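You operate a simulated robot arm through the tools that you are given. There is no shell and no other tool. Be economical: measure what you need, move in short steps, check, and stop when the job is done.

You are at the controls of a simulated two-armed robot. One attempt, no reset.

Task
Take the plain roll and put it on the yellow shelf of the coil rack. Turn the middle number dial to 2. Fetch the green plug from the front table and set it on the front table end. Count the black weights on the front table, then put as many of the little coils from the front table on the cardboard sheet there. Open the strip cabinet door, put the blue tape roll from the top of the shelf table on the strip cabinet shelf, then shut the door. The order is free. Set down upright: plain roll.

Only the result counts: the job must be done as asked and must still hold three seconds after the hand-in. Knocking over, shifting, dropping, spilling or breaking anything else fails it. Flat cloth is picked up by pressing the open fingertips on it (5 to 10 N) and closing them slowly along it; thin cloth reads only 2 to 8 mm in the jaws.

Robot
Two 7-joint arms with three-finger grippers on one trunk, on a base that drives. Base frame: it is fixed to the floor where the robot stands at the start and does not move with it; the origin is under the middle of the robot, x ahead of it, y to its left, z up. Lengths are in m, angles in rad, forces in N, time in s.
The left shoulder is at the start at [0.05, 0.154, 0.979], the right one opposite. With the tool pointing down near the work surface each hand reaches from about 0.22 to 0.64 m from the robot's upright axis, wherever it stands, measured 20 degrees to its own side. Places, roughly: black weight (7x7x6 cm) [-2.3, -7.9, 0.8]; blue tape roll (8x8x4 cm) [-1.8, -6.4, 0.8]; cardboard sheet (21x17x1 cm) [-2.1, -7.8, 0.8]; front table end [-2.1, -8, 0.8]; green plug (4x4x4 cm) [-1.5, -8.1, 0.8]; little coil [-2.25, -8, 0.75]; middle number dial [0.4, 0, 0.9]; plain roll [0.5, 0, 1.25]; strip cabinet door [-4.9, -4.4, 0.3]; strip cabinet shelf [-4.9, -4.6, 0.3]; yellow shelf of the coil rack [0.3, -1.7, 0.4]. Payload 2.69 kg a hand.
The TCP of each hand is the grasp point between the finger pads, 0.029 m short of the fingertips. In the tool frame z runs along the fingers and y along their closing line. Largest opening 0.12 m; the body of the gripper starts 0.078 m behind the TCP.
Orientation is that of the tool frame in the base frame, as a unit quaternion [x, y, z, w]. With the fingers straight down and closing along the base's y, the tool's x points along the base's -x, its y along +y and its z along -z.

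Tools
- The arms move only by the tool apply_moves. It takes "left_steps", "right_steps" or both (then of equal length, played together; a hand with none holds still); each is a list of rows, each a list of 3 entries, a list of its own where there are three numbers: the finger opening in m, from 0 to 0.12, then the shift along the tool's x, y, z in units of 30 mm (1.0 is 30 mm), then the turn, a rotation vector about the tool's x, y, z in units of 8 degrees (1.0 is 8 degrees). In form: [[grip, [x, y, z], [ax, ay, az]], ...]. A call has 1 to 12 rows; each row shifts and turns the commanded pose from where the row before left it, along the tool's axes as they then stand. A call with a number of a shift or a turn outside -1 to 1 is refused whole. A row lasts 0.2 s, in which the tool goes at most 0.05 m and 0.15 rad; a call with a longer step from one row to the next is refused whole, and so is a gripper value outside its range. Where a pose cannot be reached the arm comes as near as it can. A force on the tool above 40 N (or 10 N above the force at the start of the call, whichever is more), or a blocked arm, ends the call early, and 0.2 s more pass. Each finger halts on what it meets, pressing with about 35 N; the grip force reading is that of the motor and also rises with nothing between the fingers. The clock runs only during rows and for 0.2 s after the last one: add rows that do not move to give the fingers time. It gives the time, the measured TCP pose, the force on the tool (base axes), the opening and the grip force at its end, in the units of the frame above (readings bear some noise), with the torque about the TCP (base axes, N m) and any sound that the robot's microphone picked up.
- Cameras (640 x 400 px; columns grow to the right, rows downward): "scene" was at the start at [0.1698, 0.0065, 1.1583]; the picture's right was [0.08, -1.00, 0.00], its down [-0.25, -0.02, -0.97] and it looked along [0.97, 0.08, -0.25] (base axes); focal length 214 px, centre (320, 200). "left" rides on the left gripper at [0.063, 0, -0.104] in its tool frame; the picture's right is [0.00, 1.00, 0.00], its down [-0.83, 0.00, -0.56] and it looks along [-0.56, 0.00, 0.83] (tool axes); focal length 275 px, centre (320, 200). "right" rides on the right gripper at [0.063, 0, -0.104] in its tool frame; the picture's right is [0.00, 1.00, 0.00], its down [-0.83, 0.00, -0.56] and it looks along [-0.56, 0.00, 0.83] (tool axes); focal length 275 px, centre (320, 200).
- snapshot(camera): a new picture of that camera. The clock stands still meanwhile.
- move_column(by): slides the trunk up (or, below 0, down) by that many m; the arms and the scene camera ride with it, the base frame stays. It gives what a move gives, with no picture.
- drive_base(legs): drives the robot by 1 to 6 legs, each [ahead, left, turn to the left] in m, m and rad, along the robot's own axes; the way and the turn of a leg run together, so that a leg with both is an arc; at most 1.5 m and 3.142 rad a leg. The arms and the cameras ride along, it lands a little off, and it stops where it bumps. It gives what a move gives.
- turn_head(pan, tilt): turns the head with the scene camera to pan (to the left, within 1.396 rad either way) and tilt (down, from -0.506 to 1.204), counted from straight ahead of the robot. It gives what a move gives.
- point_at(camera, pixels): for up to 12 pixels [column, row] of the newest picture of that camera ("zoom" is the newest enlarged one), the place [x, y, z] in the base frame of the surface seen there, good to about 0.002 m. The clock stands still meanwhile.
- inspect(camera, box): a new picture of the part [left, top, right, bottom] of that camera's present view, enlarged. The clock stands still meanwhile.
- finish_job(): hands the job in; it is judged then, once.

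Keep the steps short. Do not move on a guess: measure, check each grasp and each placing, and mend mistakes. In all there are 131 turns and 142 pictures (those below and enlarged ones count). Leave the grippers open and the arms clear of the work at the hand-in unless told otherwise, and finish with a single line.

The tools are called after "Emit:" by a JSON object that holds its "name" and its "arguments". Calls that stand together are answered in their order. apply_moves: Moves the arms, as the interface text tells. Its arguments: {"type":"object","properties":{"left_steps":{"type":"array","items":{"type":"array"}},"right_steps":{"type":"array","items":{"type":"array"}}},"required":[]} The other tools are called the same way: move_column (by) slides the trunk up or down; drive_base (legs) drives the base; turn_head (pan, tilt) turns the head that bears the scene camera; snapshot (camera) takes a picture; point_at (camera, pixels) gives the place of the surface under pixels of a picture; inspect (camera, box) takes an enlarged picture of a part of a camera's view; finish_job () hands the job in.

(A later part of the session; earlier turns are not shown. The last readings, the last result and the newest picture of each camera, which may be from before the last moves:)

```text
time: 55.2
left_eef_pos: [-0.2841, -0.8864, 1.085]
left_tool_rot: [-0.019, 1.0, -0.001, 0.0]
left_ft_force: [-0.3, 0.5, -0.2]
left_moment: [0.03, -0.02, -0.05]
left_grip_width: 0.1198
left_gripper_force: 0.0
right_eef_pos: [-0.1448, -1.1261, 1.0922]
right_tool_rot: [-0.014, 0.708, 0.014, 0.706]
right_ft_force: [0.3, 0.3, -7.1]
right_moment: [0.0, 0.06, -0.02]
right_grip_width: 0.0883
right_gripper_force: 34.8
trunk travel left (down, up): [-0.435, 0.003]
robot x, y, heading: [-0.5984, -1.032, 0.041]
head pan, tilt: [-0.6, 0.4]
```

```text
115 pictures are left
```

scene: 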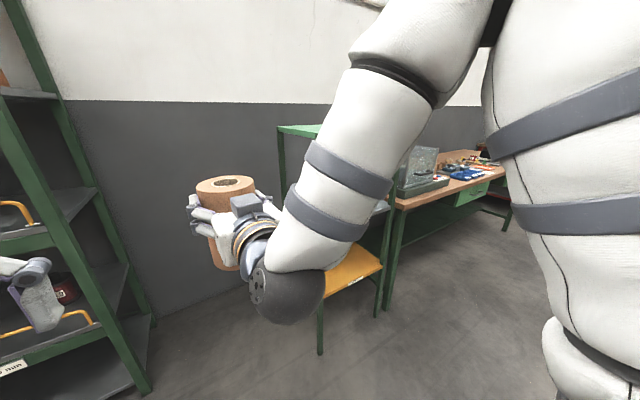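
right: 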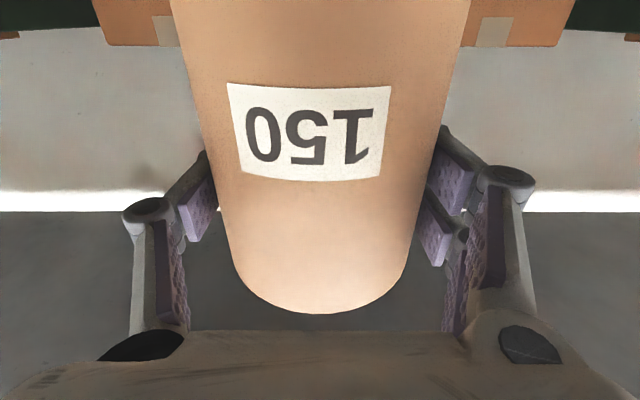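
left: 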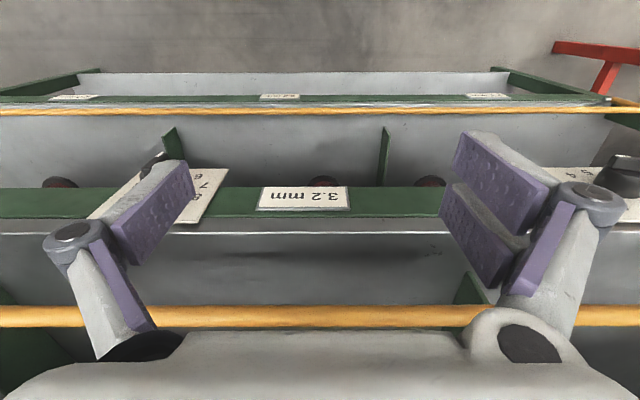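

The yellow shelf is visible at (350,275) and the roll is upright. I'll correct the heading and drive 0.55 to the right to face it.

Emit:
{"name": "drive_base", "arguments": {"legs": [[0, 0, -0.04], [-0.05, -0.55, 0]]}}

Emit:
{"name": "turn_head", "arguments": {"pan": 0.1, "tilt": 0.5}}

Emit:
{"name": "snapshot", "arguments": {"camera": "scene"}}

```text
time: 60.2
left_eef_pos: [-0.3307, -1.4359, 1.0846]
left_tool_rot: [0.005, 1.0, -0.001, 0.001]
left_ft_force: [-0.2, 0.0, 0.5]
left_moment: [0.02, 0.02, -0.02]
left_grip_width: 0.12
left_gripper_force: 0.1
right_eef_pos: [-0.204, -1.6834, 1.0934]
right_tool_rot: [0.004, 0.708, -0.003, 0.706]
right_ft_force: [-0.7, 0.0, -5.2]
right_moment: [-0.02, 0.03, -0.01]
right_grip_width: 0.0882
right_gripper_force: 34.8
trunk travel left (down, up): [-0.435, 0.003]
robot x, y, heading: [-0.6489, -1.5641, -0.013]
head pan, tilt: [-0.6, 0.4]
```

```text
time: 61.3
left_eef_pos: [-0.3316, -1.4361, 1.0859]
left_tool_rot: [0.004, 1.0, 0.001, 0.0]
left_ft_force: [0.0, -0.2, -0.9]
left_moment: [0.03, -0.05, 0.01]
left_grip_width: 0.1199
left_gripper_force: 0.1
right_eef_pos: [-0.2041, -1.6841, 1.0924]
right_tool_rot: [0.004, 0.708, -0.004, 0.706]
right_ft_force: [-0.5, 0.2, -5.9]
right_moment: [-0.04, 0.04, 0.04]
right_grip_width: 0.0884
right_gripper_force: 35.1
trunk travel left (down, up): [-0.435, 0.003]
robot x, y, heading: [-0.6509, -1.5641, -0.007]
head pan, tilt: [0.099, 0.499]
```

```text
114 pictures are left
```

scene: 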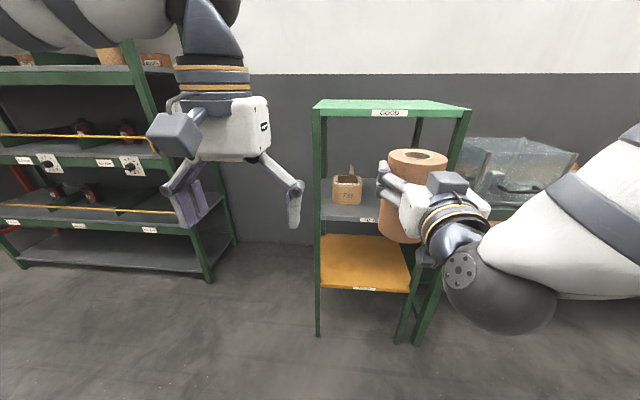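

The rack has a green top, a grey middle shelf with a box, and the yellow shelf below. I'll measure them.

Emit:
{"name": "point_at", "arguments": {"camera": "scene", "pixels": [[325, 286], [400, 290], [330, 240], [395, 245], [360, 265], [325, 216], [370, 219], [318, 105], [470, 107], [345, 215], [318, 330], [365, 288]]}}

Emit:
{"name": "inspect", "arguments": {"camera": "scene", "box": [300, 80, 500, 350]}}

```text
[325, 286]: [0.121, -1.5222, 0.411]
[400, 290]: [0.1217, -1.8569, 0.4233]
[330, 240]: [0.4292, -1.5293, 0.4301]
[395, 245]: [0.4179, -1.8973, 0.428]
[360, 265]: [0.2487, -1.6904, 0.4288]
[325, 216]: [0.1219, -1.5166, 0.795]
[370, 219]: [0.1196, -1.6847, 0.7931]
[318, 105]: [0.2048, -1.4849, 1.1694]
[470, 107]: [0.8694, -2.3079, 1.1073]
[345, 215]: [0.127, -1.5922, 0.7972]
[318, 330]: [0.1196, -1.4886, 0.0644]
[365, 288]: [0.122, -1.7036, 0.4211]
```

```text
1.48 times, centred on (400, 215) of scene
```

zoom: 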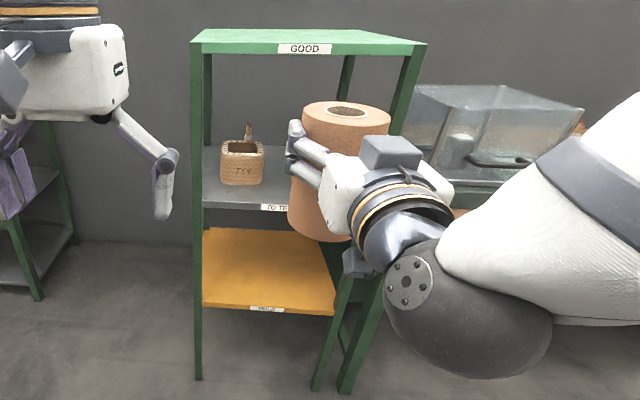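

The yellow surface is at z≈0.429, x 0.12–0.45, y -1.50 to -1.92. I'll lower the trunk, then the hand to z≈0.58 outside the rack.

Emit:
{"name": "move_column", "arguments": {"by": -0.42}}

Emit:
{"name": "apply_moves", "arguments": {"right_steps": [[0.06, [0.6, 0, 0.4], [0, 0, 0]], [0.06, [0.6, 0, 0.4], [0, 0, 0]], [0.06, [0.6, 0, 0.4], [0, 0, 0]], [0.06, [0.6, 0, 0.4], [0, 0, 0]], [0.06, [0.6, 0, 0.4], [0, 0, 0]]]}}

Emit:
{"name": "snapshot", "arguments": {"camera": "scene"}}

```text
refused: -0.42 is not a number from -0.4 to 0.4
```

```text
time: 62.5
left_eef_pos: [-0.3302, -1.4372, 1.0835]
left_tool_rot: [0.005, 1.0, 0.0, -0.002]
left_ft_force: [-0.3, 1.1, 0.3]
left_moment: [0.04, -0.02, -0.01]
left_grip_width: 0.1198
left_gripper_force: 0.0
right_eef_pos: [-0.1451, -1.6854, 1.0021]
right_tool_rot: [0.004, 0.708, -0.004, 0.706]
right_ft_force: [0.8, -0.6, -5.7]
right_moment: [0.0, 0.05, -0.02]
right_grip_width: 0.0885
right_gripper_force: 34.8
trunk travel left (down, up): [-0.435, 0.003]
robot x, y, heading: [-0.6478, -1.5623, -0.01]
head pan, tilt: [0.099, 0.499]
```

```text
112 pictures are left
```

scene: 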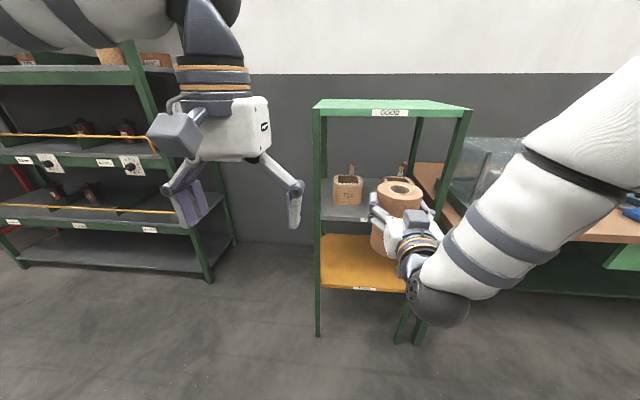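

The trunk move was refused because the limit is 0.4. I'll lower 0.4 now.

Emit:
{"name": "move_column", "arguments": {"by": -0.4}}

Emit:
{"name": "snapshot", "arguments": {"camera": "scene"}}

```text
time: 66.3
left_eef_pos: [-0.3319, -1.4355, 0.6857]
left_tool_rot: [0.005, 1.0, 0.001, -0.001]
left_ft_force: [0.1, 0.0, -0.1]
left_moment: [-0.01, 0.03, 0.04]
left_grip_width: 0.1199
left_gripper_force: 0.0
right_eef_pos: [-0.1212, -1.6855, 0.548]
right_tool_rot: [0.004, 0.747, -0.003, 0.665]
right_ft_force: [0.2, 0.5, -6.9]
right_moment: [0.03, 0.03, -0.03]
right_grip_width: 0.0887
right_gripper_force: 34.6
trunk travel left (down, up): [-0.035, 0.403]
robot x, y, heading: [-0.6512, -1.5639, -0.008]
head pan, tilt: [0.099, 0.499]
```

```text
111 pictures are left
```

scene: 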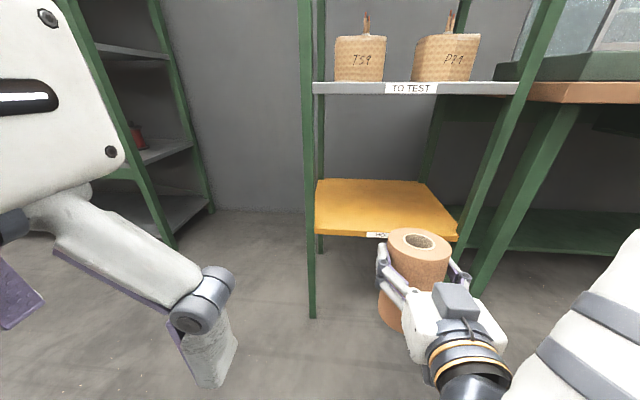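

The hand tilted by about 6.6° and sagged to z 0.548. I'll level it and raise it.

Emit:
{"name": "apply_moves", "arguments": {"right_steps": [[0.06, [-0.8, 0, 0], [0, 0, 0]], [0.06, [-0.8, 0, 0], [0, -0.42, 0]], [0.06, [0, 0, 0], [0, -0.41, 0]], [0.06, [0, 0, 0], [0, 0, 0]]]}}

Emit:
{"name": "snapshot", "arguments": {"camera": "scene"}}

```text
time: 67.3
left_eef_pos: [-0.3309, -1.4354, 0.6853]
left_tool_rot: [0.004, 1.0, 0.0, 0.0]
left_ft_force: [-0.1, -0.5, -0.1]
left_moment: [0.01, -0.02, 0.02]
left_grip_width: 0.1201
left_gripper_force: 0.0
right_eef_pos: [-0.1122, -1.6846, 0.5954]
right_tool_rot: [0.004, 0.707, -0.004, 0.707]
right_ft_force: [0.0, 0.6, -7.2]
right_moment: [-0.02, 0.05, -0.03]
right_grip_width: 0.0883
right_gripper_force: 35.0
right hand out of reach, approached as far as the arm can: row 1
trunk travel left (down, up): [-0.035, 0.403]
robot x, y, heading: [-0.6512, -1.563, -0.007]
head pan, tilt: [0.099, 0.499]
```

```text
110 pictures are left
```

scene: 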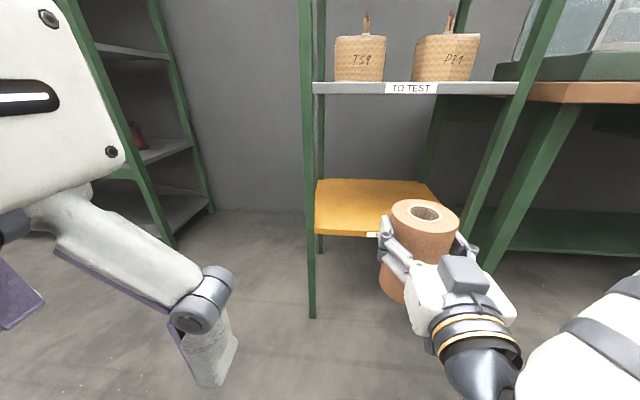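

The hand is level. I'll measure the roll and look to the right to check for obstacles before driving ahead.

Emit:
{"name": "point_at", "arguments": {"camera": "scene", "pixels": [[395, 297], [384, 290], [425, 205], [405, 212], [460, 240], [545, 110], [317, 232], [315, 310], [485, 280]]}}

Emit:
{"name": "turn_head", "arguments": {"pan": -0.7, "tilt": 0.6}}

Emit:
{"name": "snapshot", "arguments": {"camera": "scene"}}

```text
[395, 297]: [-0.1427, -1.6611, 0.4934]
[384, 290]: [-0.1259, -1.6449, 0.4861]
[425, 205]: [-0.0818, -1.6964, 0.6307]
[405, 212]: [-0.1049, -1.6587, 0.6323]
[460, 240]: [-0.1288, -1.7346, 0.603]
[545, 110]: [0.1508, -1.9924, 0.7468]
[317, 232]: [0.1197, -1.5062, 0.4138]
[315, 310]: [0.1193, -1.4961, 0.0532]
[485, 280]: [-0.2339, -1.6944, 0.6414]
```

```text
time: 68.4
left_eef_pos: [-0.3305, -1.4357, 0.685]
left_tool_rot: [0.006, 1.0, 0.0, 0.0]
left_ft_force: [-0.4, 0.0, -0.1]
left_moment: [0.04, 0.02, 0.03]
left_grip_width: 0.12
left_gripper_force: 0.1
right_eef_pos: [-0.1108, -1.6833, 0.5955]
right_tool_rot: [0.003, 0.707, -0.004, 0.707]
right_ft_force: [-0.2, -1.0, -6.0]
right_moment: [-0.02, 0.06, 0.02]
right_grip_width: 0.0885
right_gripper_force: 35.2
trunk travel left (down, up): [-0.035, 0.403]
robot x, y, heading: [-0.6507, -1.5635, -0.015]
head pan, tilt: [-0.7, 0.6]
```

```text
109 pictures are left
```

scene: 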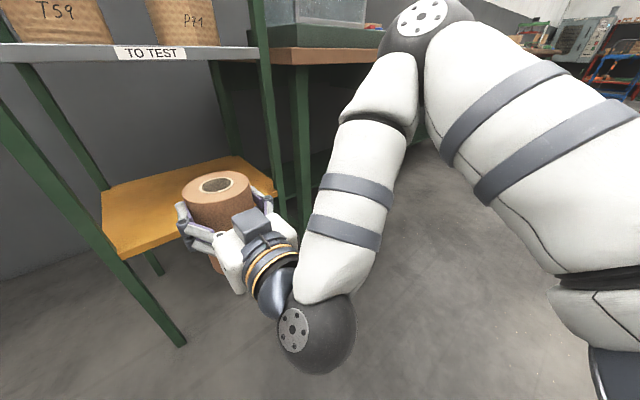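

I'll check the elbow's position against the desk edge.

Emit:
{"name": "point_at", "arguments": {"camera": "scene", "pixels": [[420, 18], [400, 60], [370, 130], [355, 110], [330, 60], [375, 58], [285, 120], [280, 190]]}}

```text
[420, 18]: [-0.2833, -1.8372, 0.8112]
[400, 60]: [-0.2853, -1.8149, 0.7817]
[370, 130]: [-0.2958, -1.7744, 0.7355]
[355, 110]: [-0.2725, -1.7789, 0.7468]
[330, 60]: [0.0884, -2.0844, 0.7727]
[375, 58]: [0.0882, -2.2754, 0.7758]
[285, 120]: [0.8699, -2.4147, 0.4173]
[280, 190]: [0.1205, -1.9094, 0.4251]
```

The elbow is clear of the desk. I'll drive ahead 0.25 and recheck.

Emit:
{"name": "drive_base", "arguments": {"legs": [[0.25, 0.02, 0.012]]}}

Emit:
{"name": "turn_head", "arguments": {"pan": -0.3, "tilt": 0.6}}

Emit:
{"name": "snapshot", "arguments": {"camera": "scene"}}

```text
time: 70.3
left_eef_pos: [-0.0789, -1.4138, 0.6843]
left_tool_rot: [0.0, 1.0, -0.001, 0.0]
left_ft_force: [0.1, -0.1, 0.1]
left_moment: [-0.02, 0.03, 0.03]
left_grip_width: 0.12
left_gripper_force: 0.1
right_eef_pos: [0.142, -1.6608, 0.5951]
right_tool_rot: [0.001, 0.707, -0.001, 0.707]
right_ft_force: [0.3, -1.0, -5.5]
right_moment: [0.01, 0.04, -0.03]
right_grip_width: 0.0888
right_gripper_force: 35.3
trunk travel left (down, up): [-0.035, 0.403]
robot x, y, heading: [-0.395, -1.5475, -0.003]
head pan, tilt: [-0.7, 0.6]
```

```text
time: 71.1
left_eef_pos: [-0.0789, -1.4157, 0.6852]
left_tool_rot: [0.0, 1.0, -0.001, 0.0]
left_ft_force: [-0.2, 0.7, -0.1]
left_moment: [0.03, 0.0, 0.0]
left_grip_width: 0.1202
left_gripper_force: 0.1
right_eef_pos: [0.1416, -1.6605, 0.5947]
right_tool_rot: [0.001, 0.707, -0.001, 0.707]
right_ft_force: [-0.4, -1.1, -6.3]
right_moment: [-0.01, 0.05, 0.01]
right_grip_width: 0.0886
right_gripper_force: 34.9
trunk travel left (down, up): [-0.035, 0.403]
robot x, y, heading: [-0.3992, -1.5489, -0.006]
head pan, tilt: [-0.3, 0.6]
```

```text
108 pictures are left
```

scene: 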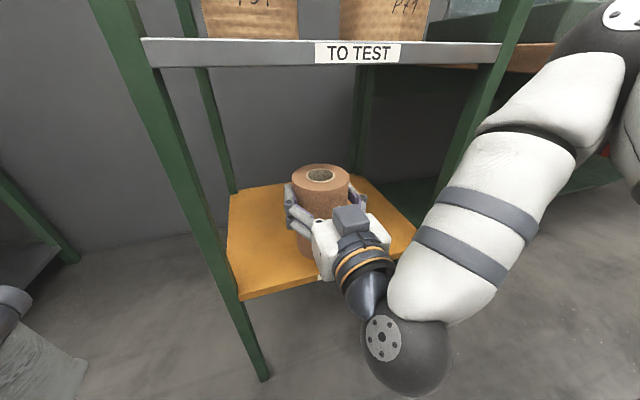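

The forearm is close to the right front post in view, so I'll measure the gap.

Emit:
{"name": "point_at", "arguments": {"camera": "scene", "pixels": [[478, 130], [500, 110], [550, 70], [440, 190], [600, 30], [490, 80], [455, 160]]}}

```text
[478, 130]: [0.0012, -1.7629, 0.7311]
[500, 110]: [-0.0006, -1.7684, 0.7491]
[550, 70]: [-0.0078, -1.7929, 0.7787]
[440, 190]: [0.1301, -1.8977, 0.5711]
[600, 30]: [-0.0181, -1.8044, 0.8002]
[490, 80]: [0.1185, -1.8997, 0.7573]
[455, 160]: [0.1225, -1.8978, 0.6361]
```

The forearm is about 10 cm ahead-clear of the shelf and post. I'll move the arm forward 0.065, then lower to just above contact.

Emit:
{"name": "apply_moves", "arguments": {"right_steps": [[0.06, [0, 0, 0.7], [0, 0, 0]], [0.06, [0, 0, 0.7], [0, 0, 0]], [0.06, [0, 0, 0.75], [0, 0, 0]], [0.06, [0.6, 0, 0], [0, 0, 0]], [0.06, [0.6, 0, 0], [0, 0, 0]], [0.06, [0.4, 0, 0], [0, 0, 0]], [0.06, [0, 0, 0], [0, 0, 0]]]}}

Emit:
{"name": "snapshot", "arguments": {"camera": "scene"}}

```text
time: 72.7
left_eef_pos: [-0.0781, -1.4145, 0.685]
left_tool_rot: [0.001, 1.0, -0.001, -0.001]
left_ft_force: [-0.1, -0.3, -0.8]
left_moment: [0.03, 0.02, 0.05]
left_grip_width: 0.1203
left_gripper_force: 0.0
right_eef_pos: [0.2056, -1.66, 0.5456]
right_tool_rot: [0.001, 0.707, -0.001, 0.707]
right_ft_force: [0.8, -0.1, -6.3]
right_moment: [-0.02, 0.04, 0.0]
right_grip_width: 0.0886
right_gripper_force: 34.7
trunk travel left (down, up): [-0.035, 0.403]
robot x, y, heading: [-0.3971, -1.5463, 0.001]
head pan, tilt: [-0.3, 0.6]
```

```text
107 pictures are left
```

scene: 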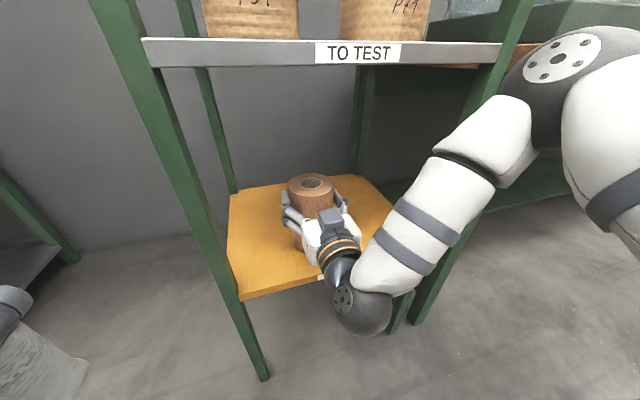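

I'll lower it in small steps, watching the load.

Emit:
{"name": "apply_moves", "arguments": {"right_steps": [[0.06, [0.1, 0, 0], [0, 0, 0]], [0.06, [0.1, 0, 0], [0, 0, 0]], [0.06, [0, 0, 0], [0, 0, 0]]]}}

```text
time: 73.5
left_eef_pos: [-0.0805, -1.4145, 0.686]
left_tool_rot: [0.001, 1.0, 0.001, 0.0]
left_ft_force: [0.0, 0.1, 0.1]
left_moment: [0.0, 0.03, 0.0]
left_grip_width: 0.12
left_gripper_force: 0.0
right_eef_pos: [0.2054, -1.6601, 0.5425]
right_tool_rot: [0.001, 0.706, -0.001, 0.709]
right_ft_force: [-1.8, -1.1, 7.7]
right_moment: [-0.19, 0.68, 0.0]
right_grip_width: 0.0883
right_gripper_force: 35.2
trunk travel left (down, up): [-0.035, 0.403]
robot x, y, heading: [-0.3975, -1.5458, 0.003]
head pan, tilt: [-0.3, 0.6]
```

The load flipped from -6 to +7.7 N, so the roll is standing on the shelf. I'll open the fingers and back out.

Emit:
{"name": "apply_moves", "arguments": {"right_steps": [[0.095, [0, 0, 0], [0, 0, 0]], [0.12, [0, 0, 0], [0, 0, 0]], [0.12, [0, 0, 0], [0, 0, 0]], [0.12, [0, 0, -0.7], [0, 0, 0]], [0.12, [0, 0, -1], [0, 0, 0]], [0.12, [0, 0, -1], [0, 0, 0]], [0.12, [0, 0, -1], [0, 0, 0]]]}}

Emit:
{"name": "snapshot", "arguments": {"camera": "scene"}}

```text
time: 75.1
left_eef_pos: [-0.08, -1.4149, 0.6847]
left_tool_rot: [0.001, 1.0, -0.001, -0.001]
left_ft_force: [0.3, 0.2, 0.2]
left_moment: [0.01, 0.01, 0.02]
left_grip_width: 0.1201
left_gripper_force: 0.1
right_eef_pos: [0.106, -1.6563, 0.5318]
right_tool_rot: [0.002, 0.707, -0.001, 0.707]
right_ft_force: [0.8, 0.1, -0.9]
right_moment: [0.01, -0.01, 0.01]
right_grip_width: 0.1199
right_gripper_force: 0.0
right hand out of reach, approached as far as the arm can: row 7
trunk travel left (down, up): [-0.035, 0.403]
robot x, y, heading: [-0.4013, -1.5478, -0.003]
head pan, tilt: [-0.3, 0.6]
```

```text
106 pictures are left
```

scene: 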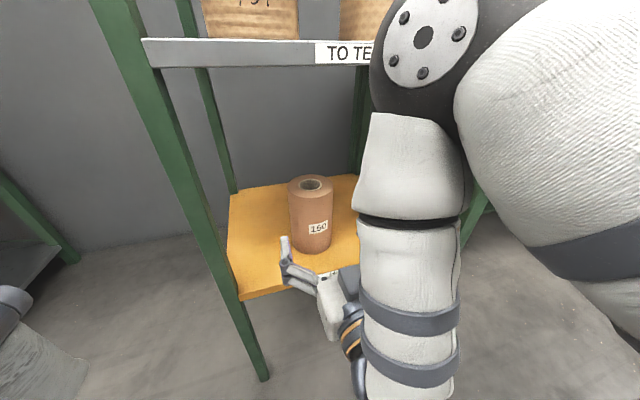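

The roll stands upright on the yellow shelf. I'll back off 0.6, raise the trunk to its starting height, and turn the right hand down again.

Emit:
{"name": "drive_base", "arguments": {"legs": [[-0.7, 0, 0]]}}

Emit:
{"name": "move_column", "arguments": {"by": 0.315}}

Emit:
{"name": "apply_moves", "arguments": {"right_steps": [[0.12, [-1, 0, 0.5], [0, 0, 0]], [0.12, [0, 0, 0], [0, 1, 0]], [0.12, [0, 0, 0], [0, 1, 0]], [0.12, [0, 0, 0], [0, 1, 0]], [0.12, [0, 0, 0], [0, 1, 0]], [0.12, [0, 0, 0], [0, 1, 0]], [0.12, [0, 0, 0], [0, 1, 0]], [0.12, [0, 0, 0], [0, 1, 0]], [0.12, [0, 0, 0], [0, 1, 0]], [0.12, [0, 0, 0], [0, 1, 0]], [0.12, [0, 0, 0], [0, 1, 0]], [0.12, [0, 0, 0], [0, 1, 0]]]}}

Emit:
{"name": "turn_head", "arguments": {"pan": -1.3, "tilt": 0.2}}

Emit:
{"name": "snapshot", "arguments": {"camera": "scene"}}

```text
time: 79.0
left_eef_pos: [-0.7767, -1.4131, 0.6861]
left_tool_rot: [-0.003, 1.0, 0.001, 0.0]
left_ft_force: [-0.2, 1.0, 0.6]
left_moment: [-0.04, 0.0, 0.03]
left_grip_width: 0.1201
left_gripper_force: 0.1
right_eef_pos: [-0.59, -1.6535, 0.5315]
right_tool_rot: [-0.001, 0.707, 0.001, 0.708]
right_ft_force: [0.3, 0.0, -0.1]
right_moment: [0.03, 0.01, 0.0]
right_grip_width: 0.1201
right_gripper_force: 0.1
trunk travel left (down, up): [-0.035, 0.403]
robot x, y, heading: [-1.0934, -1.546, 0.007]
head pan, tilt: [-0.3, 0.6]
```

```text
time: 82.1
left_eef_pos: [-0.7773, -1.4138, 0.9996]
left_tool_rot: [-0.003, 1.0, 0.0, 0.0]
left_ft_force: [-0.9, -0.4, 0.6]
left_moment: [0.03, 0.02, -0.03]
left_grip_width: 0.1203
left_gripper_force: 0.2
right_eef_pos: [-0.5899, -1.6532, 0.8455]
right_tool_rot: [-0.002, 0.708, 0.002, 0.706]
right_ft_force: [0.0, 0.1, 0.5]
right_moment: [0.02, 0.03, -0.01]
right_grip_width: 0.1201
right_gripper_force: 0.0
trunk travel left (down, up): [-0.35, 0.088]
robot x, y, heading: [-1.0899, -1.5433, 0.006]
head pan, tilt: [-0.3, 0.6]
```

```text
time: 84.7
left_eef_pos: [-0.7769, -1.413, 1.0003]
left_tool_rot: [-0.004, 1.0, 0.0, 0.0]
left_ft_force: [0.1, 0.7, -0.2]
left_moment: [0.03, 0.03, -0.02]
left_grip_width: 0.1201
left_gripper_force: 0.0
right_eef_pos: [-0.5742, -1.6523, 0.8772]
right_tool_rot: [-0.003, 1.0, 0.0, 0.015]
right_ft_force: [0.3, -0.1, 0.4]
right_moment: [0.0, -0.01, 0.0]
right_grip_width: 0.12
right_gripper_force: 0.1
trunk travel left (down, up): [-0.35, 0.088]
robot x, y, heading: [-1.0921, -1.5491, 0.009]
head pan, tilt: [-0.3, 0.6]
```

```text
time: 86.0
left_eef_pos: [-0.7764, -1.4144, 0.9997]
left_tool_rot: [-0.003, 1.0, 0.001, 0.0]
left_ft_force: [0.0, -0.5, 0.2]
left_moment: [-0.01, -0.01, -0.01]
left_grip_width: 0.1199
left_gripper_force: 0.0
right_eef_pos: [-0.5741, -1.6531, 0.8765]
right_tool_rot: [-0.004, 1.0, 0.0, 0.018]
right_ft_force: [-0.6, 0.4, -0.1]
right_moment: [0.01, -0.01, -0.01]
right_grip_width: 0.1199
right_gripper_force: 0.2
trunk travel left (down, up): [-0.35, 0.088]
robot x, y, heading: [-1.0958, -1.545, 0.008]
head pan, tilt: [-1.3, 0.201]
```

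```text
105 pictures are left
```

scene: 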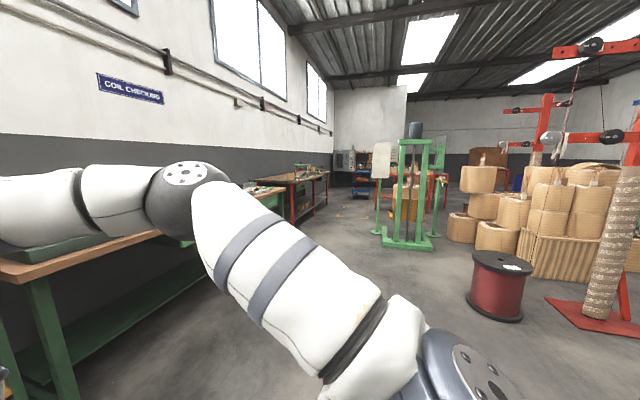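

I'll turn the robot to face -y and look ahead for the route.

Emit:
{"name": "drive_base", "arguments": {"legs": [[0, 0, -1.58]]}}

Emit:
{"name": "turn_head", "arguments": {"pan": 0, "tilt": 0.1}}

Emit:
{"name": "snapshot", "arguments": {"camera": "scene"}}

```text
time: 90.1
left_eef_pos: [-0.957, -1.8613, 1.0003]
left_tool_rot: [0.7, 0.715, 0.0, 0.0]
left_ft_force: [0.3, 0.6, 0.6]
left_moment: [0.0, 0.03, 0.02]
left_grip_width: 0.12
left_gripper_force: 0.1
right_eef_pos: [-1.1934, -2.0677, 0.8762]
right_tool_rot: [0.7, 0.714, -0.012, 0.013]
right_ft_force: [0.4, 0.9, 0.7]
right_moment: [0.01, -0.03, 0.05]
right_grip_width: 0.1198
right_gripper_force: 0.1
trunk travel left (down, up): [-0.35, 0.088]
robot x, y, heading: [-1.095, -1.547, -1.551]
head pan, tilt: [-1.3, 0.201]
```

```text
time: 91.6
left_eef_pos: [-0.9567, -1.8607, 0.9997]
left_tool_rot: [0.7, 0.714, -0.001, 0.001]
left_ft_force: [-0.3, 0.3, 0.6]
left_moment: [-0.01, -0.02, -0.02]
left_grip_width: 0.1198
left_gripper_force: 0.1
right_eef_pos: [-1.1945, -2.0678, 0.8766]
right_tool_rot: [0.7, 0.714, -0.013, 0.012]
right_ft_force: [-1.1, 0.4, 0.3]
right_moment: [0.01, 0.0, -0.02]
right_grip_width: 0.1198
right_gripper_force: 0.0
trunk travel left (down, up): [-0.35, 0.088]
robot x, y, heading: [-1.0948, -1.5453, -1.547]
head pan, tilt: [0.0, 0.099]
```

```text
104 pictures are left
```

scene: 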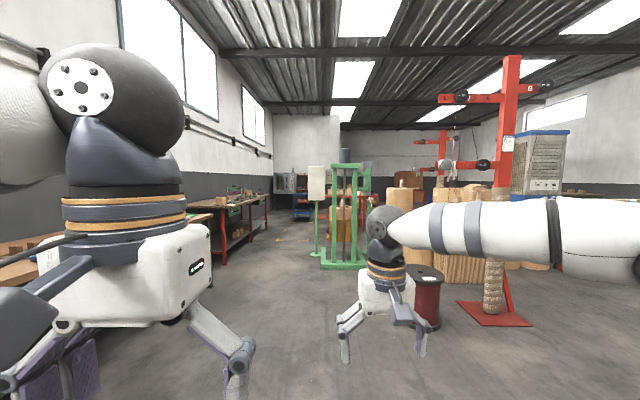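

The way ahead shows a green press near (345,260), a bench on the left and a spool on the right. I'll measure these.

Emit:
{"name": "point_at", "arguments": {"camera": "scene", "pixels": [[342, 266], [318, 250], [222, 262], [428, 325], [303, 215], [260, 230], [275, 270], [290, 330], [387, 172], [310, 195], [362, 265], [210, 200]]}}

Emit:
{"name": "inspect", "arguments": {"camera": "scene", "box": [190, 140, 430, 290]}}

```text
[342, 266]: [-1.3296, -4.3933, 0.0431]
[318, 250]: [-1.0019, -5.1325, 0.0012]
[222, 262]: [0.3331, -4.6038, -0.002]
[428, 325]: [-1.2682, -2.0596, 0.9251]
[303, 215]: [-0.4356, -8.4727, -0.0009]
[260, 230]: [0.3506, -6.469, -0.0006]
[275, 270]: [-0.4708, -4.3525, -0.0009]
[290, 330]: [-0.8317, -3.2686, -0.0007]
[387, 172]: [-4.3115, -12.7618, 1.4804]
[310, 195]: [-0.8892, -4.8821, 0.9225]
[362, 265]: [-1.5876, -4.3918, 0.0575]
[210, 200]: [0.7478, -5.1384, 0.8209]
```

```text
2.67 times, centred on (310, 215) of scene
```

zoom: 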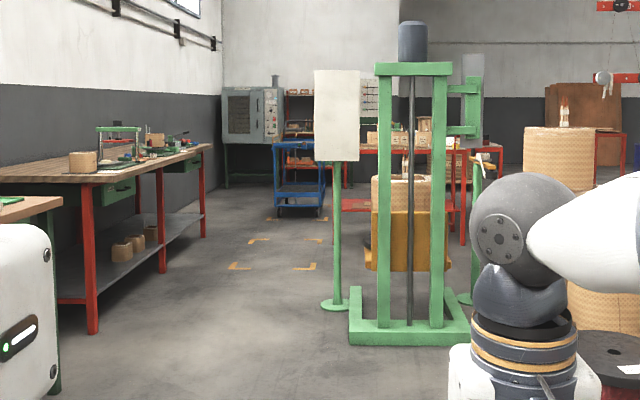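

There is a free lane between x≈-0.85 (stand) and x≈0.33 (bench). I'll shift to x≈-0.27 and drive along it to y≈-5.4.

Emit:
{"name": "drive_base", "arguments": {"legs": [[0, 0, -0.022], [0, 0.82, 0], [1.3, 0, 0], [1.3, 0, 0], [1.2, 0, 0]]}}

Emit:
{"name": "turn_head", "arguments": {"pan": -0.3, "tilt": 0.15}}

Emit:
{"name": "snapshot", "arguments": {"camera": "scene"}}

Emit:
{"name": "turn_head", "arguments": {"pan": -1.0, "tilt": 0.15}}

Emit:
{"name": "snapshot", "arguments": {"camera": "scene"}}

```text
time: 98.2
left_eef_pos: [-0.1729, -1.8678, 1.0009]
left_tool_rot: [0.713, 0.701, 0.005, 0.004]
left_ft_force: [0.0, -0.4, 0.4]
left_moment: [0.02, -0.01, -0.03]
left_grip_width: 0.12
left_gripper_force: 0.1
right_eef_pos: [-0.4123, -2.066, 0.8776]
right_tool_rot: [0.711, 0.703, -0.011, 0.014]
right_ft_force: [-0.8, -0.5, -0.4]
right_moment: [0.02, 0.0, 0.0]
right_grip_width: 0.12
right_gripper_force: 0.0
trunk travel left (down, up): [-0.35, 0.088]
robot x, y, heading: [-0.2967, -1.5491, -1.586]
head pan, tilt: [0.0, 0.099]
stopped in leg 2: the robot was blocked; the commanded pose is now the measured one
```

```text
time: 99.0
left_eef_pos: [-0.1734, -1.8675, 1.0018]
left_tool_rot: [0.712, 0.702, 0.006, 0.004]
left_ft_force: [-0.3, 0.3, -0.3]
left_moment: [-0.02, 0.0, 0.0]
left_grip_width: 0.1201
left_gripper_force: 0.1
right_eef_pos: [-0.4129, -2.0674, 0.8776]
right_tool_rot: [0.711, 0.703, -0.01, 0.014]
right_ft_force: [0.6, 0.3, -0.1]
right_moment: [-0.03, -0.05, -0.02]
right_grip_width: 0.1202
right_gripper_force: 0.0
trunk travel left (down, up): [-0.35, 0.088]
robot x, y, heading: [-0.2899, -1.5485, -1.585]
head pan, tilt: [-0.3, 0.15]
```

```text
102 pictures are left
```

scene: 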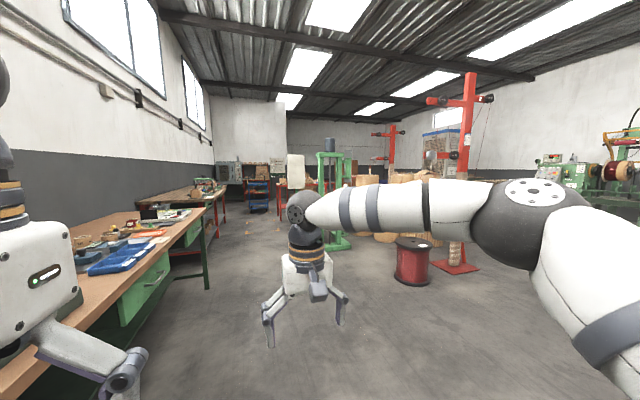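

```text
time: 100.0
left_eef_pos: [-0.1727, -1.8673, 0.9999]
left_tool_rot: [0.713, 0.701, 0.005, 0.004]
left_ft_force: [-0.7, -0.9, -0.6]
left_moment: [0.01, -0.02, -0.01]
left_grip_width: 0.1201
left_gripper_force: 0.1
right_eef_pos: [-0.4118, -2.0677, 0.8773]
right_tool_rot: [0.711, 0.703, -0.01, 0.015]
right_ft_force: [0.0, 0.7, 0.6]
right_moment: [-0.02, -0.02, -0.01]
right_grip_width: 0.12
right_gripper_force: 0.0
trunk travel left (down, up): [-0.35, 0.088]
robot x, y, heading: [-0.2901, -1.5497, -1.581]
head pan, tilt: [-1.0, 0.15]
```

```text
101 pictures are left
```

scene: 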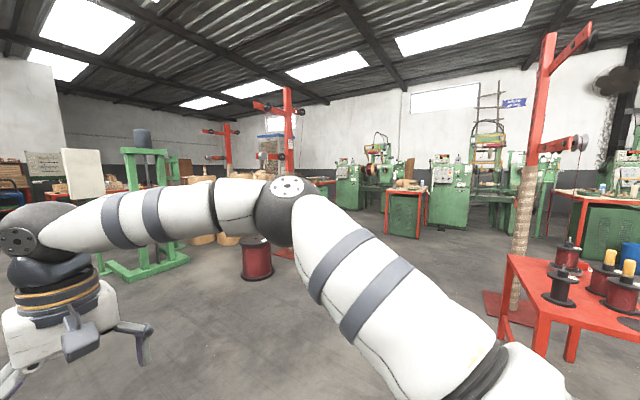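

The robot was blocked at x≈-0.29, so its left side probably touched the coil rack. I'll move right a little and look left.

Emit:
{"name": "drive_base", "arguments": {"legs": [[0, -0.25, 0]]}}

Emit:
{"name": "turn_head", "arguments": {"pan": 1.3, "tilt": 0.5}}

Emit:
{"name": "snapshot", "arguments": {"camera": "scene"}}

```text
time: 102.6
left_eef_pos: [-0.4144, -1.8664, 0.9987]
left_tool_rot: [0.713, 0.701, 0.002, 0.0]
left_ft_force: [0.5, -0.5, -0.1]
left_moment: [0.01, 0.0, 0.0]
left_grip_width: 0.1199
left_gripper_force: 0.0
right_eef_pos: [-0.656, -2.0638, 0.8756]
right_tool_rot: [0.712, 0.702, -0.011, 0.012]
right_ft_force: [0.5, 0.2, -0.2]
right_moment: [0.02, 0.01, -0.01]
right_grip_width: 0.12
right_gripper_force: 0.1
trunk travel left (down, up): [-0.35, 0.088]
robot x, y, heading: [-0.5386, -1.5441, -1.586]
head pan, tilt: [-1.0, 0.15]
```

```text
time: 104.7
left_eef_pos: [-0.4128, -1.8667, 0.9996]
left_tool_rot: [0.713, 0.701, 0.004, 0.0]
left_ft_force: [0.3, -0.5, 0.5]
left_moment: [0.01, -0.03, 0.01]
left_grip_width: 0.12
left_gripper_force: 0.0
right_eef_pos: [-0.656, -2.0663, 0.8767]
right_tool_rot: [0.712, 0.702, -0.012, 0.012]
right_ft_force: [-0.5, 0.3, -0.7]
right_moment: [-0.01, 0.03, -0.01]
right_grip_width: 0.12
right_gripper_force: 0.1
trunk travel left (down, up): [-0.35, 0.088]
robot x, y, heading: [-0.5382, -1.5525, -1.585]
head pan, tilt: [1.3, 0.499]
```

```text
100 pictures are left
```

scene: 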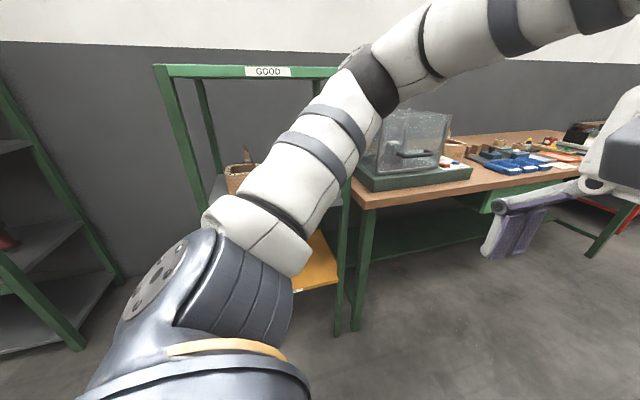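

I'll check that the rack front is still at x≈0.12.

Emit:
{"name": "point_at", "arguments": {"camera": "scene", "pixels": [[340, 270], [182, 140], [330, 286], [240, 72], [360, 260]]}}

Emit:
{"name": "drive_base", "arguments": {"legs": [[0.3, 0, 0.015]]}}

Emit:
{"name": "snapshot", "arguments": {"camera": "scene"}}

```text
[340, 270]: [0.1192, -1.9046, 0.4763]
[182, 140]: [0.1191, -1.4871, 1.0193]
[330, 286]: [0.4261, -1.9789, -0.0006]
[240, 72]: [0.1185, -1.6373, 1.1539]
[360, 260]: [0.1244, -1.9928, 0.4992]
```

```text
time: 106.7
left_eef_pos: [-0.4125, -2.1627, 0.9985]
left_tool_rot: [0.71, 0.704, 0.003, 0.0]
left_ft_force: [-0.5, 0.2, 0.3]
left_moment: [0.04, 0.02, -0.02]
left_grip_width: 0.12
left_gripper_force: 0.0
right_eef_pos: [-0.6519, -2.3636, 0.8756]
right_tool_rot: [0.708, 0.706, -0.011, 0.011]
right_ft_force: [-0.6, -0.3, -0.9]
right_moment: [0.02, 0.0, -0.02]
right_grip_width: 0.12
right_gripper_force: 0.0
trunk travel left (down, up): [-0.35, 0.088]
robot x, y, heading: [-0.5394, -1.8449, -1.575]
head pan, tilt: [1.3, 0.499]
```

```text
99 pictures are left
```

scene: 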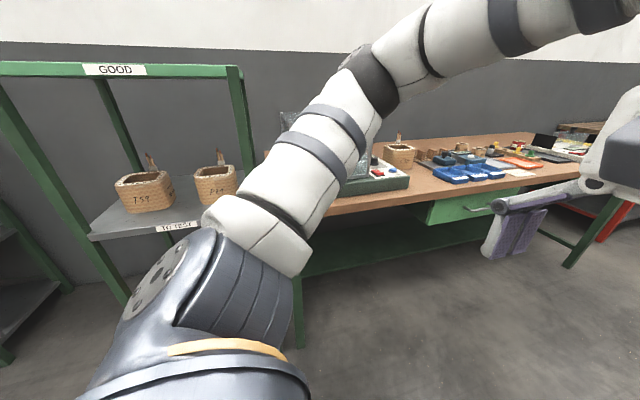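

The rack hasn't moved. I'll drive the lane in legs, shifting left after the first desk.

Emit:
{"name": "drive_base", "arguments": {"legs": [[1.3, 0.1, 0], [0.7, 0.03, 0], [0.4, 0.1, 0], [1.2, 0, 0]]}}

Emit:
{"name": "turn_head", "arguments": {"pan": -0.4, "tilt": 0.2}}

Emit:
{"name": "snapshot", "arguments": {"camera": "scene"}}

```text
time: 124.7
left_eef_pos: [-0.1604, -5.8019, 0.999]
left_tool_rot: [0.71, 0.704, 0.002, 0.0]
left_ft_force: [0.3, 0.2, -0.4]
left_moment: [-0.02, 0.0, -0.01]
left_grip_width: 0.12
left_gripper_force: 0.0
right_eef_pos: [-0.4005, -6.0005, 0.8762]
right_tool_rot: [0.708, 0.706, -0.012, 0.012]
right_ft_force: [-0.3, -0.3, -0.2]
right_moment: [0.02, -0.04, 0.0]
right_grip_width: 0.12
right_gripper_force: 0.0
trunk travel left (down, up): [-0.35, 0.088]
robot x, y, heading: [-0.2881, -5.4797, -1.579]
head pan, tilt: [1.3, 0.499]
```

```text
time: 126.5
left_eef_pos: [-0.1616, -5.8014, 0.9987]
left_tool_rot: [0.71, 0.704, 0.001, 0.001]
left_ft_force: [-0.3, -0.3, 0.1]
left_moment: [-0.02, -0.01, -0.03]
left_grip_width: 0.12
left_gripper_force: 0.1
right_eef_pos: [-0.4005, -6.0016, 0.8774]
right_tool_rot: [0.708, 0.706, -0.012, 0.012]
right_ft_force: [-0.1, -0.3, 0.5]
right_moment: [-0.01, 0.01, 0.01]
right_grip_width: 0.1199
right_gripper_force: 0.0
trunk travel left (down, up): [-0.35, 0.088]
robot x, y, heading: [-0.2839, -5.4835, -1.58]
head pan, tilt: [-0.4, 0.201]
```

```text
98 pictures are left
```

scene: 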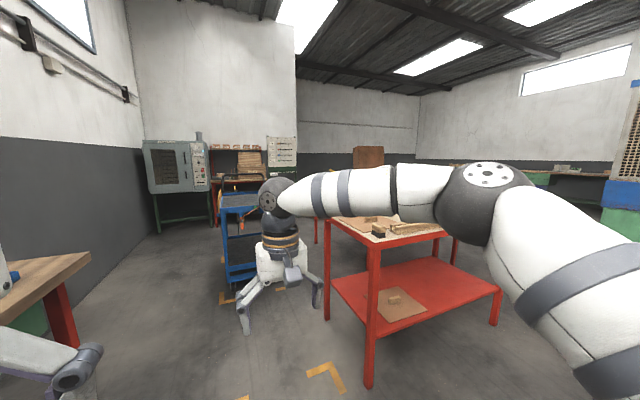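

I see a red table ahead on the right, a blue cart, and more beyond. I'll measure and enlarge.

Emit:
{"name": "point_at", "arguments": {"camera": "scene", "pixels": [[370, 250], [328, 218], [445, 235], [368, 385], [325, 318], [495, 325], [235, 300], [370, 215], [400, 225], [240, 210], [220, 250], [330, 245]]}}

Emit:
{"name": "inspect", "arguments": {"camera": "scene", "box": [290, 130, 530, 280]}}

```text
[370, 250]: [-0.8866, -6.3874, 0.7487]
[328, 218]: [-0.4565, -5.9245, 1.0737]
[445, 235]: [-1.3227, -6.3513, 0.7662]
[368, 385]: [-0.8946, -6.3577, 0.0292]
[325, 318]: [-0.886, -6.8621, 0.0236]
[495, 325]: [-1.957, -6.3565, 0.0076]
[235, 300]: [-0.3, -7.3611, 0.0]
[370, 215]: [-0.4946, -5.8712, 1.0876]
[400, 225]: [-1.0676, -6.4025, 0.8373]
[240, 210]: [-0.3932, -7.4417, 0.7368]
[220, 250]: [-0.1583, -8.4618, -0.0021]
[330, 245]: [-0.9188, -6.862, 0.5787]
```

```text
2.67 times, centred on (410, 205) of scene
```

zoom: 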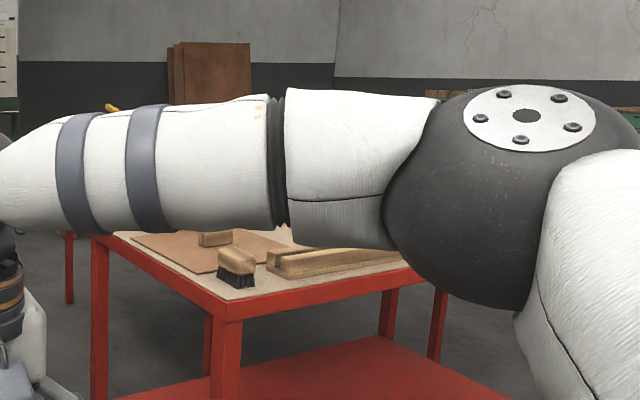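

The shelf table spans x -0.89…-1.96, y -6.35…-6.87. I'll drive ahead 0.9 and turn right a bit to see the front table.

Emit:
{"name": "drive_base", "arguments": {"legs": [[0.85, 0.05, 0], [0, 0, -0.5]]}}

Emit:
{"name": "turn_head", "arguments": {"pan": -0.1, "tilt": 0.3}}

Emit:
{"name": "snapshot", "arguments": {"camera": "scene"}}

```text
time: 132.4
left_eef_pos: [-0.2808, -6.6695, 0.9998]
left_tool_rot: [0.862, 0.506, 0.003, 0.0]
left_ft_force: [0.4, 0.0, 0.2]
left_moment: [0.01, 0.01, 0.02]
left_grip_width: 0.12
left_gripper_force: 0.2
right_eef_pos: [-0.5874, -6.7304, 0.8767]
right_tool_rot: [0.861, 0.508, -0.014, 0.009]
right_ft_force: [-1.3, 0.6, -0.4]
right_moment: [0.02, 0.01, -0.01]
right_grip_width: 0.1201
right_gripper_force: 0.0
trunk travel left (down, up): [-0.35, 0.088]
robot x, y, heading: [-0.239, -6.3239, -2.074]
head pan, tilt: [-0.4, 0.201]
```

```text
time: 133.2
left_eef_pos: [-0.281, -6.6692, 0.999]
left_tool_rot: [0.862, 0.507, 0.002, 0.0]
left_ft_force: [0.3, 0.2, 0.3]
left_moment: [0.03, 0.01, 0.03]
left_grip_width: 0.1198
left_gripper_force: 0.0
right_eef_pos: [-0.5864, -6.7287, 0.8772]
right_tool_rot: [0.861, 0.508, -0.015, 0.008]
right_ft_force: [0.3, -0.9, 1.0]
right_moment: [-0.02, 0.02, -0.01]
right_grip_width: 0.1204
right_gripper_force: 0.0
trunk travel left (down, up): [-0.35, 0.088]
robot x, y, heading: [-0.2376, -6.3262, -2.079]
head pan, tilt: [-0.099, 0.3]
```

```text
96 pictures are left
```

scene: 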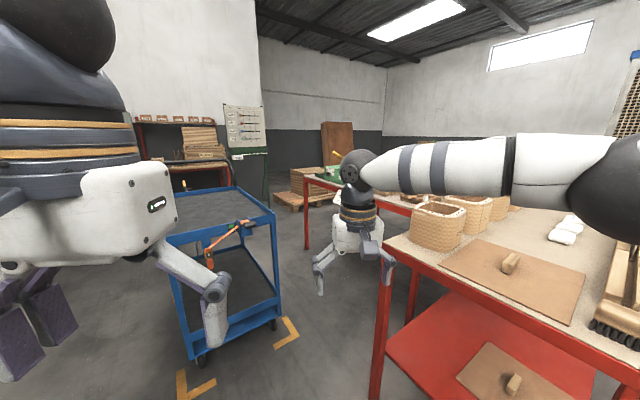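

The front table appears behind, corner near (307,180). I'll measure.

Emit:
{"name": "point_at", "arguments": {"camera": "scene", "pixels": [[307, 247], [307, 182], [325, 190], [335, 175], [400, 208], [315, 270], [300, 250], [345, 215], [385, 245], [265, 300], [275, 250]]}}

Emit:
{"name": "inspect", "arguments": {"camera": "scene", "box": [290, 140, 450, 260]}}

```text
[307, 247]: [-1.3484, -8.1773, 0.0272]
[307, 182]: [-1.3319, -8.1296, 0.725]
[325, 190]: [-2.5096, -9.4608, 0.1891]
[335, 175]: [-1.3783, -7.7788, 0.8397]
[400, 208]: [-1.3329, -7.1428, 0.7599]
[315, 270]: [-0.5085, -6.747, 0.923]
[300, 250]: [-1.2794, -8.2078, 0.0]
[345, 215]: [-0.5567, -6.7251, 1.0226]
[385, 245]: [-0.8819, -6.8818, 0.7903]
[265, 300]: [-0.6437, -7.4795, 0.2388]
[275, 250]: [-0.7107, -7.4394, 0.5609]
```

```text
3.33 times, centred on (370, 200) of scene
```

zoom: 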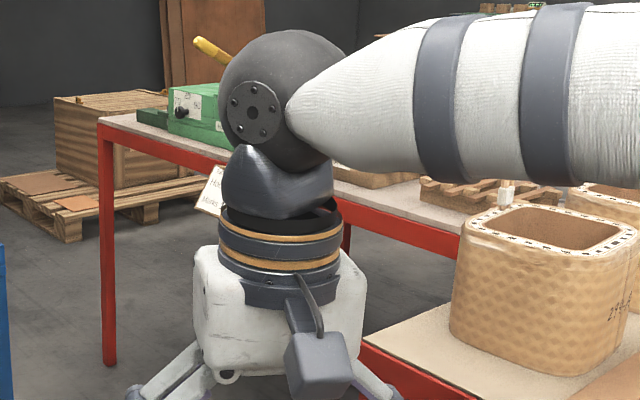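

The front table occupies y -7.14…-8.17 with its side edge at x≈-1.33. Its useful side is y<-8.17, so I need a route past the cart. I'll measure the cart and look left.

Emit:
{"name": "point_at", "arguments": {"camera": "scene", "pixels": [[175, 245], [270, 212], [228, 190], [200, 360], [270, 322], [185, 190], [245, 225], [288, 320]]}}

Emit:
{"name": "turn_head", "arguments": {"pan": 0.65, "tilt": 0.4}}

Emit:
{"name": "snapshot", "arguments": {"camera": "scene"}}

```text
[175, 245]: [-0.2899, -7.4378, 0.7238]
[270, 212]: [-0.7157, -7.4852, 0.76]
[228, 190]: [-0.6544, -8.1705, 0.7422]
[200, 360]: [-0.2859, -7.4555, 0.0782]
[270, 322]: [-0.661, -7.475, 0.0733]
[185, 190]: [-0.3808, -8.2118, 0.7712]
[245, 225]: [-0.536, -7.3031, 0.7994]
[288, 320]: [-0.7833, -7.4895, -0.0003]
```

```text
time: 134.3
left_eef_pos: [-0.28, -6.6692, 0.9988]
left_tool_rot: [0.862, 0.507, 0.002, 0.001]
left_ft_force: [-0.3, 0.1, 0.5]
left_moment: [0.03, 0.0, 0.0]
left_grip_width: 0.1202
left_gripper_force: 0.1
right_eef_pos: [-0.5874, -6.7305, 0.877]
right_tool_rot: [0.861, 0.508, -0.015, 0.009]
right_ft_force: [-0.6, -1.1, -0.2]
right_moment: [0.04, 0.03, -0.03]
right_grip_width: 0.1199
right_gripper_force: 0.1
trunk travel left (down, up): [-0.35, 0.088]
robot x, y, heading: [-0.2419, -6.3279, -2.077]
head pan, tilt: [0.649, 0.4]
```

```text
94 pictures are left
```

scene: 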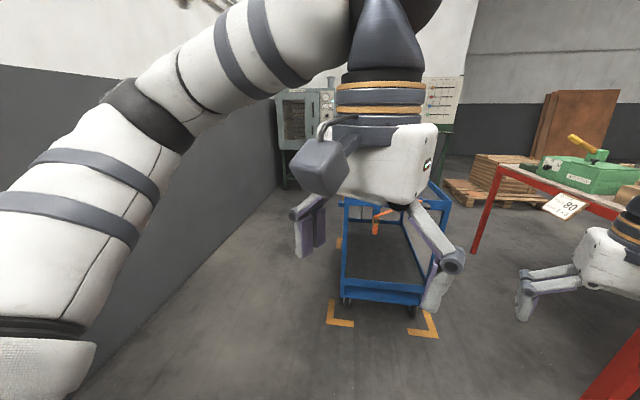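

I'll measure the oven, wall and pallet for the route east of the cart.

Emit:
{"name": "point_at", "arguments": {"camera": "scene", "pixels": [[283, 188], [278, 110], [250, 200], [200, 250], [465, 205], [448, 185], [520, 205], [340, 315], [430, 330], [300, 180], [472, 255], [440, 100]]}}

Emit:
{"name": "inspect", "arguments": {"camera": "scene", "box": [260, 80, 640, 320]}}

```text
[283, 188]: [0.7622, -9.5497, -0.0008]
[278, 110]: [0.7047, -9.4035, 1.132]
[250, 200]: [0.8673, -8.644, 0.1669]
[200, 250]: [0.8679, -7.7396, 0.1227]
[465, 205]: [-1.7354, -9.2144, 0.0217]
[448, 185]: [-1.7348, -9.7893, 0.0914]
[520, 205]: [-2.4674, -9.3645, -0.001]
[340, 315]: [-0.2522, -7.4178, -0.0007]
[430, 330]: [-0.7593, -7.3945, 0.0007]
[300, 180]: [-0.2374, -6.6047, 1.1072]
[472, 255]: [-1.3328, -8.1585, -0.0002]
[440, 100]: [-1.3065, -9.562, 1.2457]
```

```text
1.67 times, centred on (450, 200) of scene
```

zoom: 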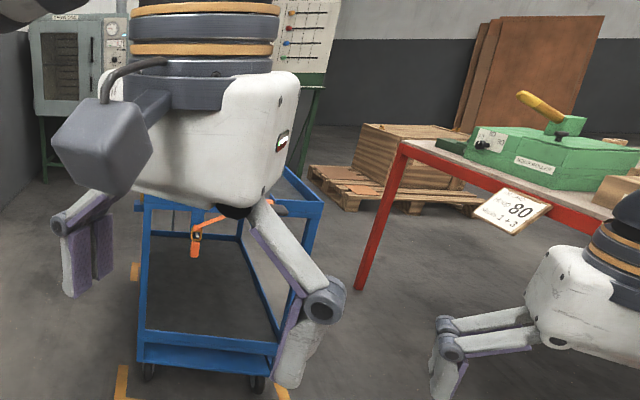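

Route: back to facing -y, trunk up so the hands clear the cart, then pass east of the cart (its east side is x -0.26, the wall x 0.87).

Emit:
{"name": "move_column", "arguments": {"by": 0.085}}

Emit:
{"name": "drive_base", "arguments": {"legs": [[0, 0, 0.506], [0.6, 0, 0], [0, 0.5, 0]]}}

Emit:
{"name": "turn_head", "arguments": {"pan": 0.0, "tilt": 0.4}}

Emit:
{"name": "snapshot", "arguments": {"camera": "scene"}}

```text
time: 135.5
left_eef_pos: [-0.2814, -6.6706, 1.0832]
left_tool_rot: [0.862, 0.507, 0.003, 0.0]
left_ft_force: [-0.5, 0.2, -0.6]
left_moment: [0.04, 0.0, -0.03]
left_grip_width: 0.1199
left_gripper_force: 0.1
right_eef_pos: [-0.5874, -6.7292, 0.9604]
right_tool_rot: [0.861, 0.509, -0.014, 0.008]
right_ft_force: [0.2, -0.8, -0.6]
right_moment: [0.03, -0.01, 0.0]
right_grip_width: 0.1199
right_gripper_force: 0.1
trunk travel left (down, up): [-0.435, 0.003]
robot x, y, heading: [-0.2401, -6.3278, -2.074]
head pan, tilt: [0.649, 0.4]
```

```text
time: 144.3
left_eef_pos: [0.4102, -7.2238, 1.0843]
left_tool_rot: [0.696, 0.718, 0.002, 0.001]
left_ft_force: [-0.1, 0.0, -0.6]
left_moment: [0.02, 0.04, -0.03]
left_grip_width: 0.1199
left_gripper_force: 0.0
right_eef_pos: [0.1775, -7.4326, 0.9619]
right_tool_rot: [0.695, 0.719, -0.012, 0.012]
right_ft_force: [0.2, -0.1, 0.1]
right_moment: [0.02, -0.02, 0.01]
right_grip_width: 0.1197
right_gripper_force: 0.0
trunk travel left (down, up): [-0.435, 0.003]
robot x, y, heading: [0.2705, -6.9139, -1.539]
head pan, tilt: [0.649, 0.4]
```

```text
time: 145.3
left_eef_pos: [0.4093, -7.2245, 1.0835]
left_tool_rot: [0.697, 0.717, 0.001, 0.001]
left_ft_force: [0.3, 0.9, -0.1]
left_moment: [-0.02, 0.02, -0.01]
left_grip_width: 0.12
left_gripper_force: 0.1
right_eef_pos: [0.1769, -7.4325, 0.9627]
right_tool_rot: [0.694, 0.72, -0.012, 0.013]
right_ft_force: [-0.3, 0.2, 0.0]
right_moment: [0.02, -0.05, -0.02]
right_grip_width: 0.1203
right_gripper_force: 0.0
trunk travel left (down, up): [-0.435, 0.003]
robot x, y, heading: [0.2688, -6.9139, -1.534]
head pan, tilt: [0.0, 0.4]
```

```text
92 pictures are left
```

scene: 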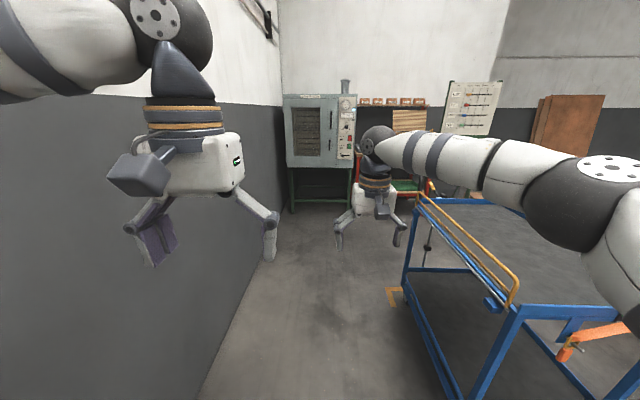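

The cart has an orange handle rail near (470,240). I'll measure it, the right elbow, and the oven.

Emit:
{"name": "point_at", "arguments": {"camera": "scene", "pixels": [[515, 290], [425, 200], [470, 245], [580, 200], [290, 210], [350, 205], [530, 200], [635, 330], [405, 290], [410, 235], [320, 100]]}}

```text
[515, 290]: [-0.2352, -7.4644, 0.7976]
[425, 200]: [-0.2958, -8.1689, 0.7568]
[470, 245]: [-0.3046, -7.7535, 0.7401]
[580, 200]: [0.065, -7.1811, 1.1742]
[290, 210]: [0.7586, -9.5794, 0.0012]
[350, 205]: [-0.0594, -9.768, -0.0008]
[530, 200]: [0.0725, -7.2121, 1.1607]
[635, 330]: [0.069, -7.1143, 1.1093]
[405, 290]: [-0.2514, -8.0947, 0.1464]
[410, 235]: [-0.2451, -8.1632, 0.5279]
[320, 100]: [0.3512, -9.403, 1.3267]
```

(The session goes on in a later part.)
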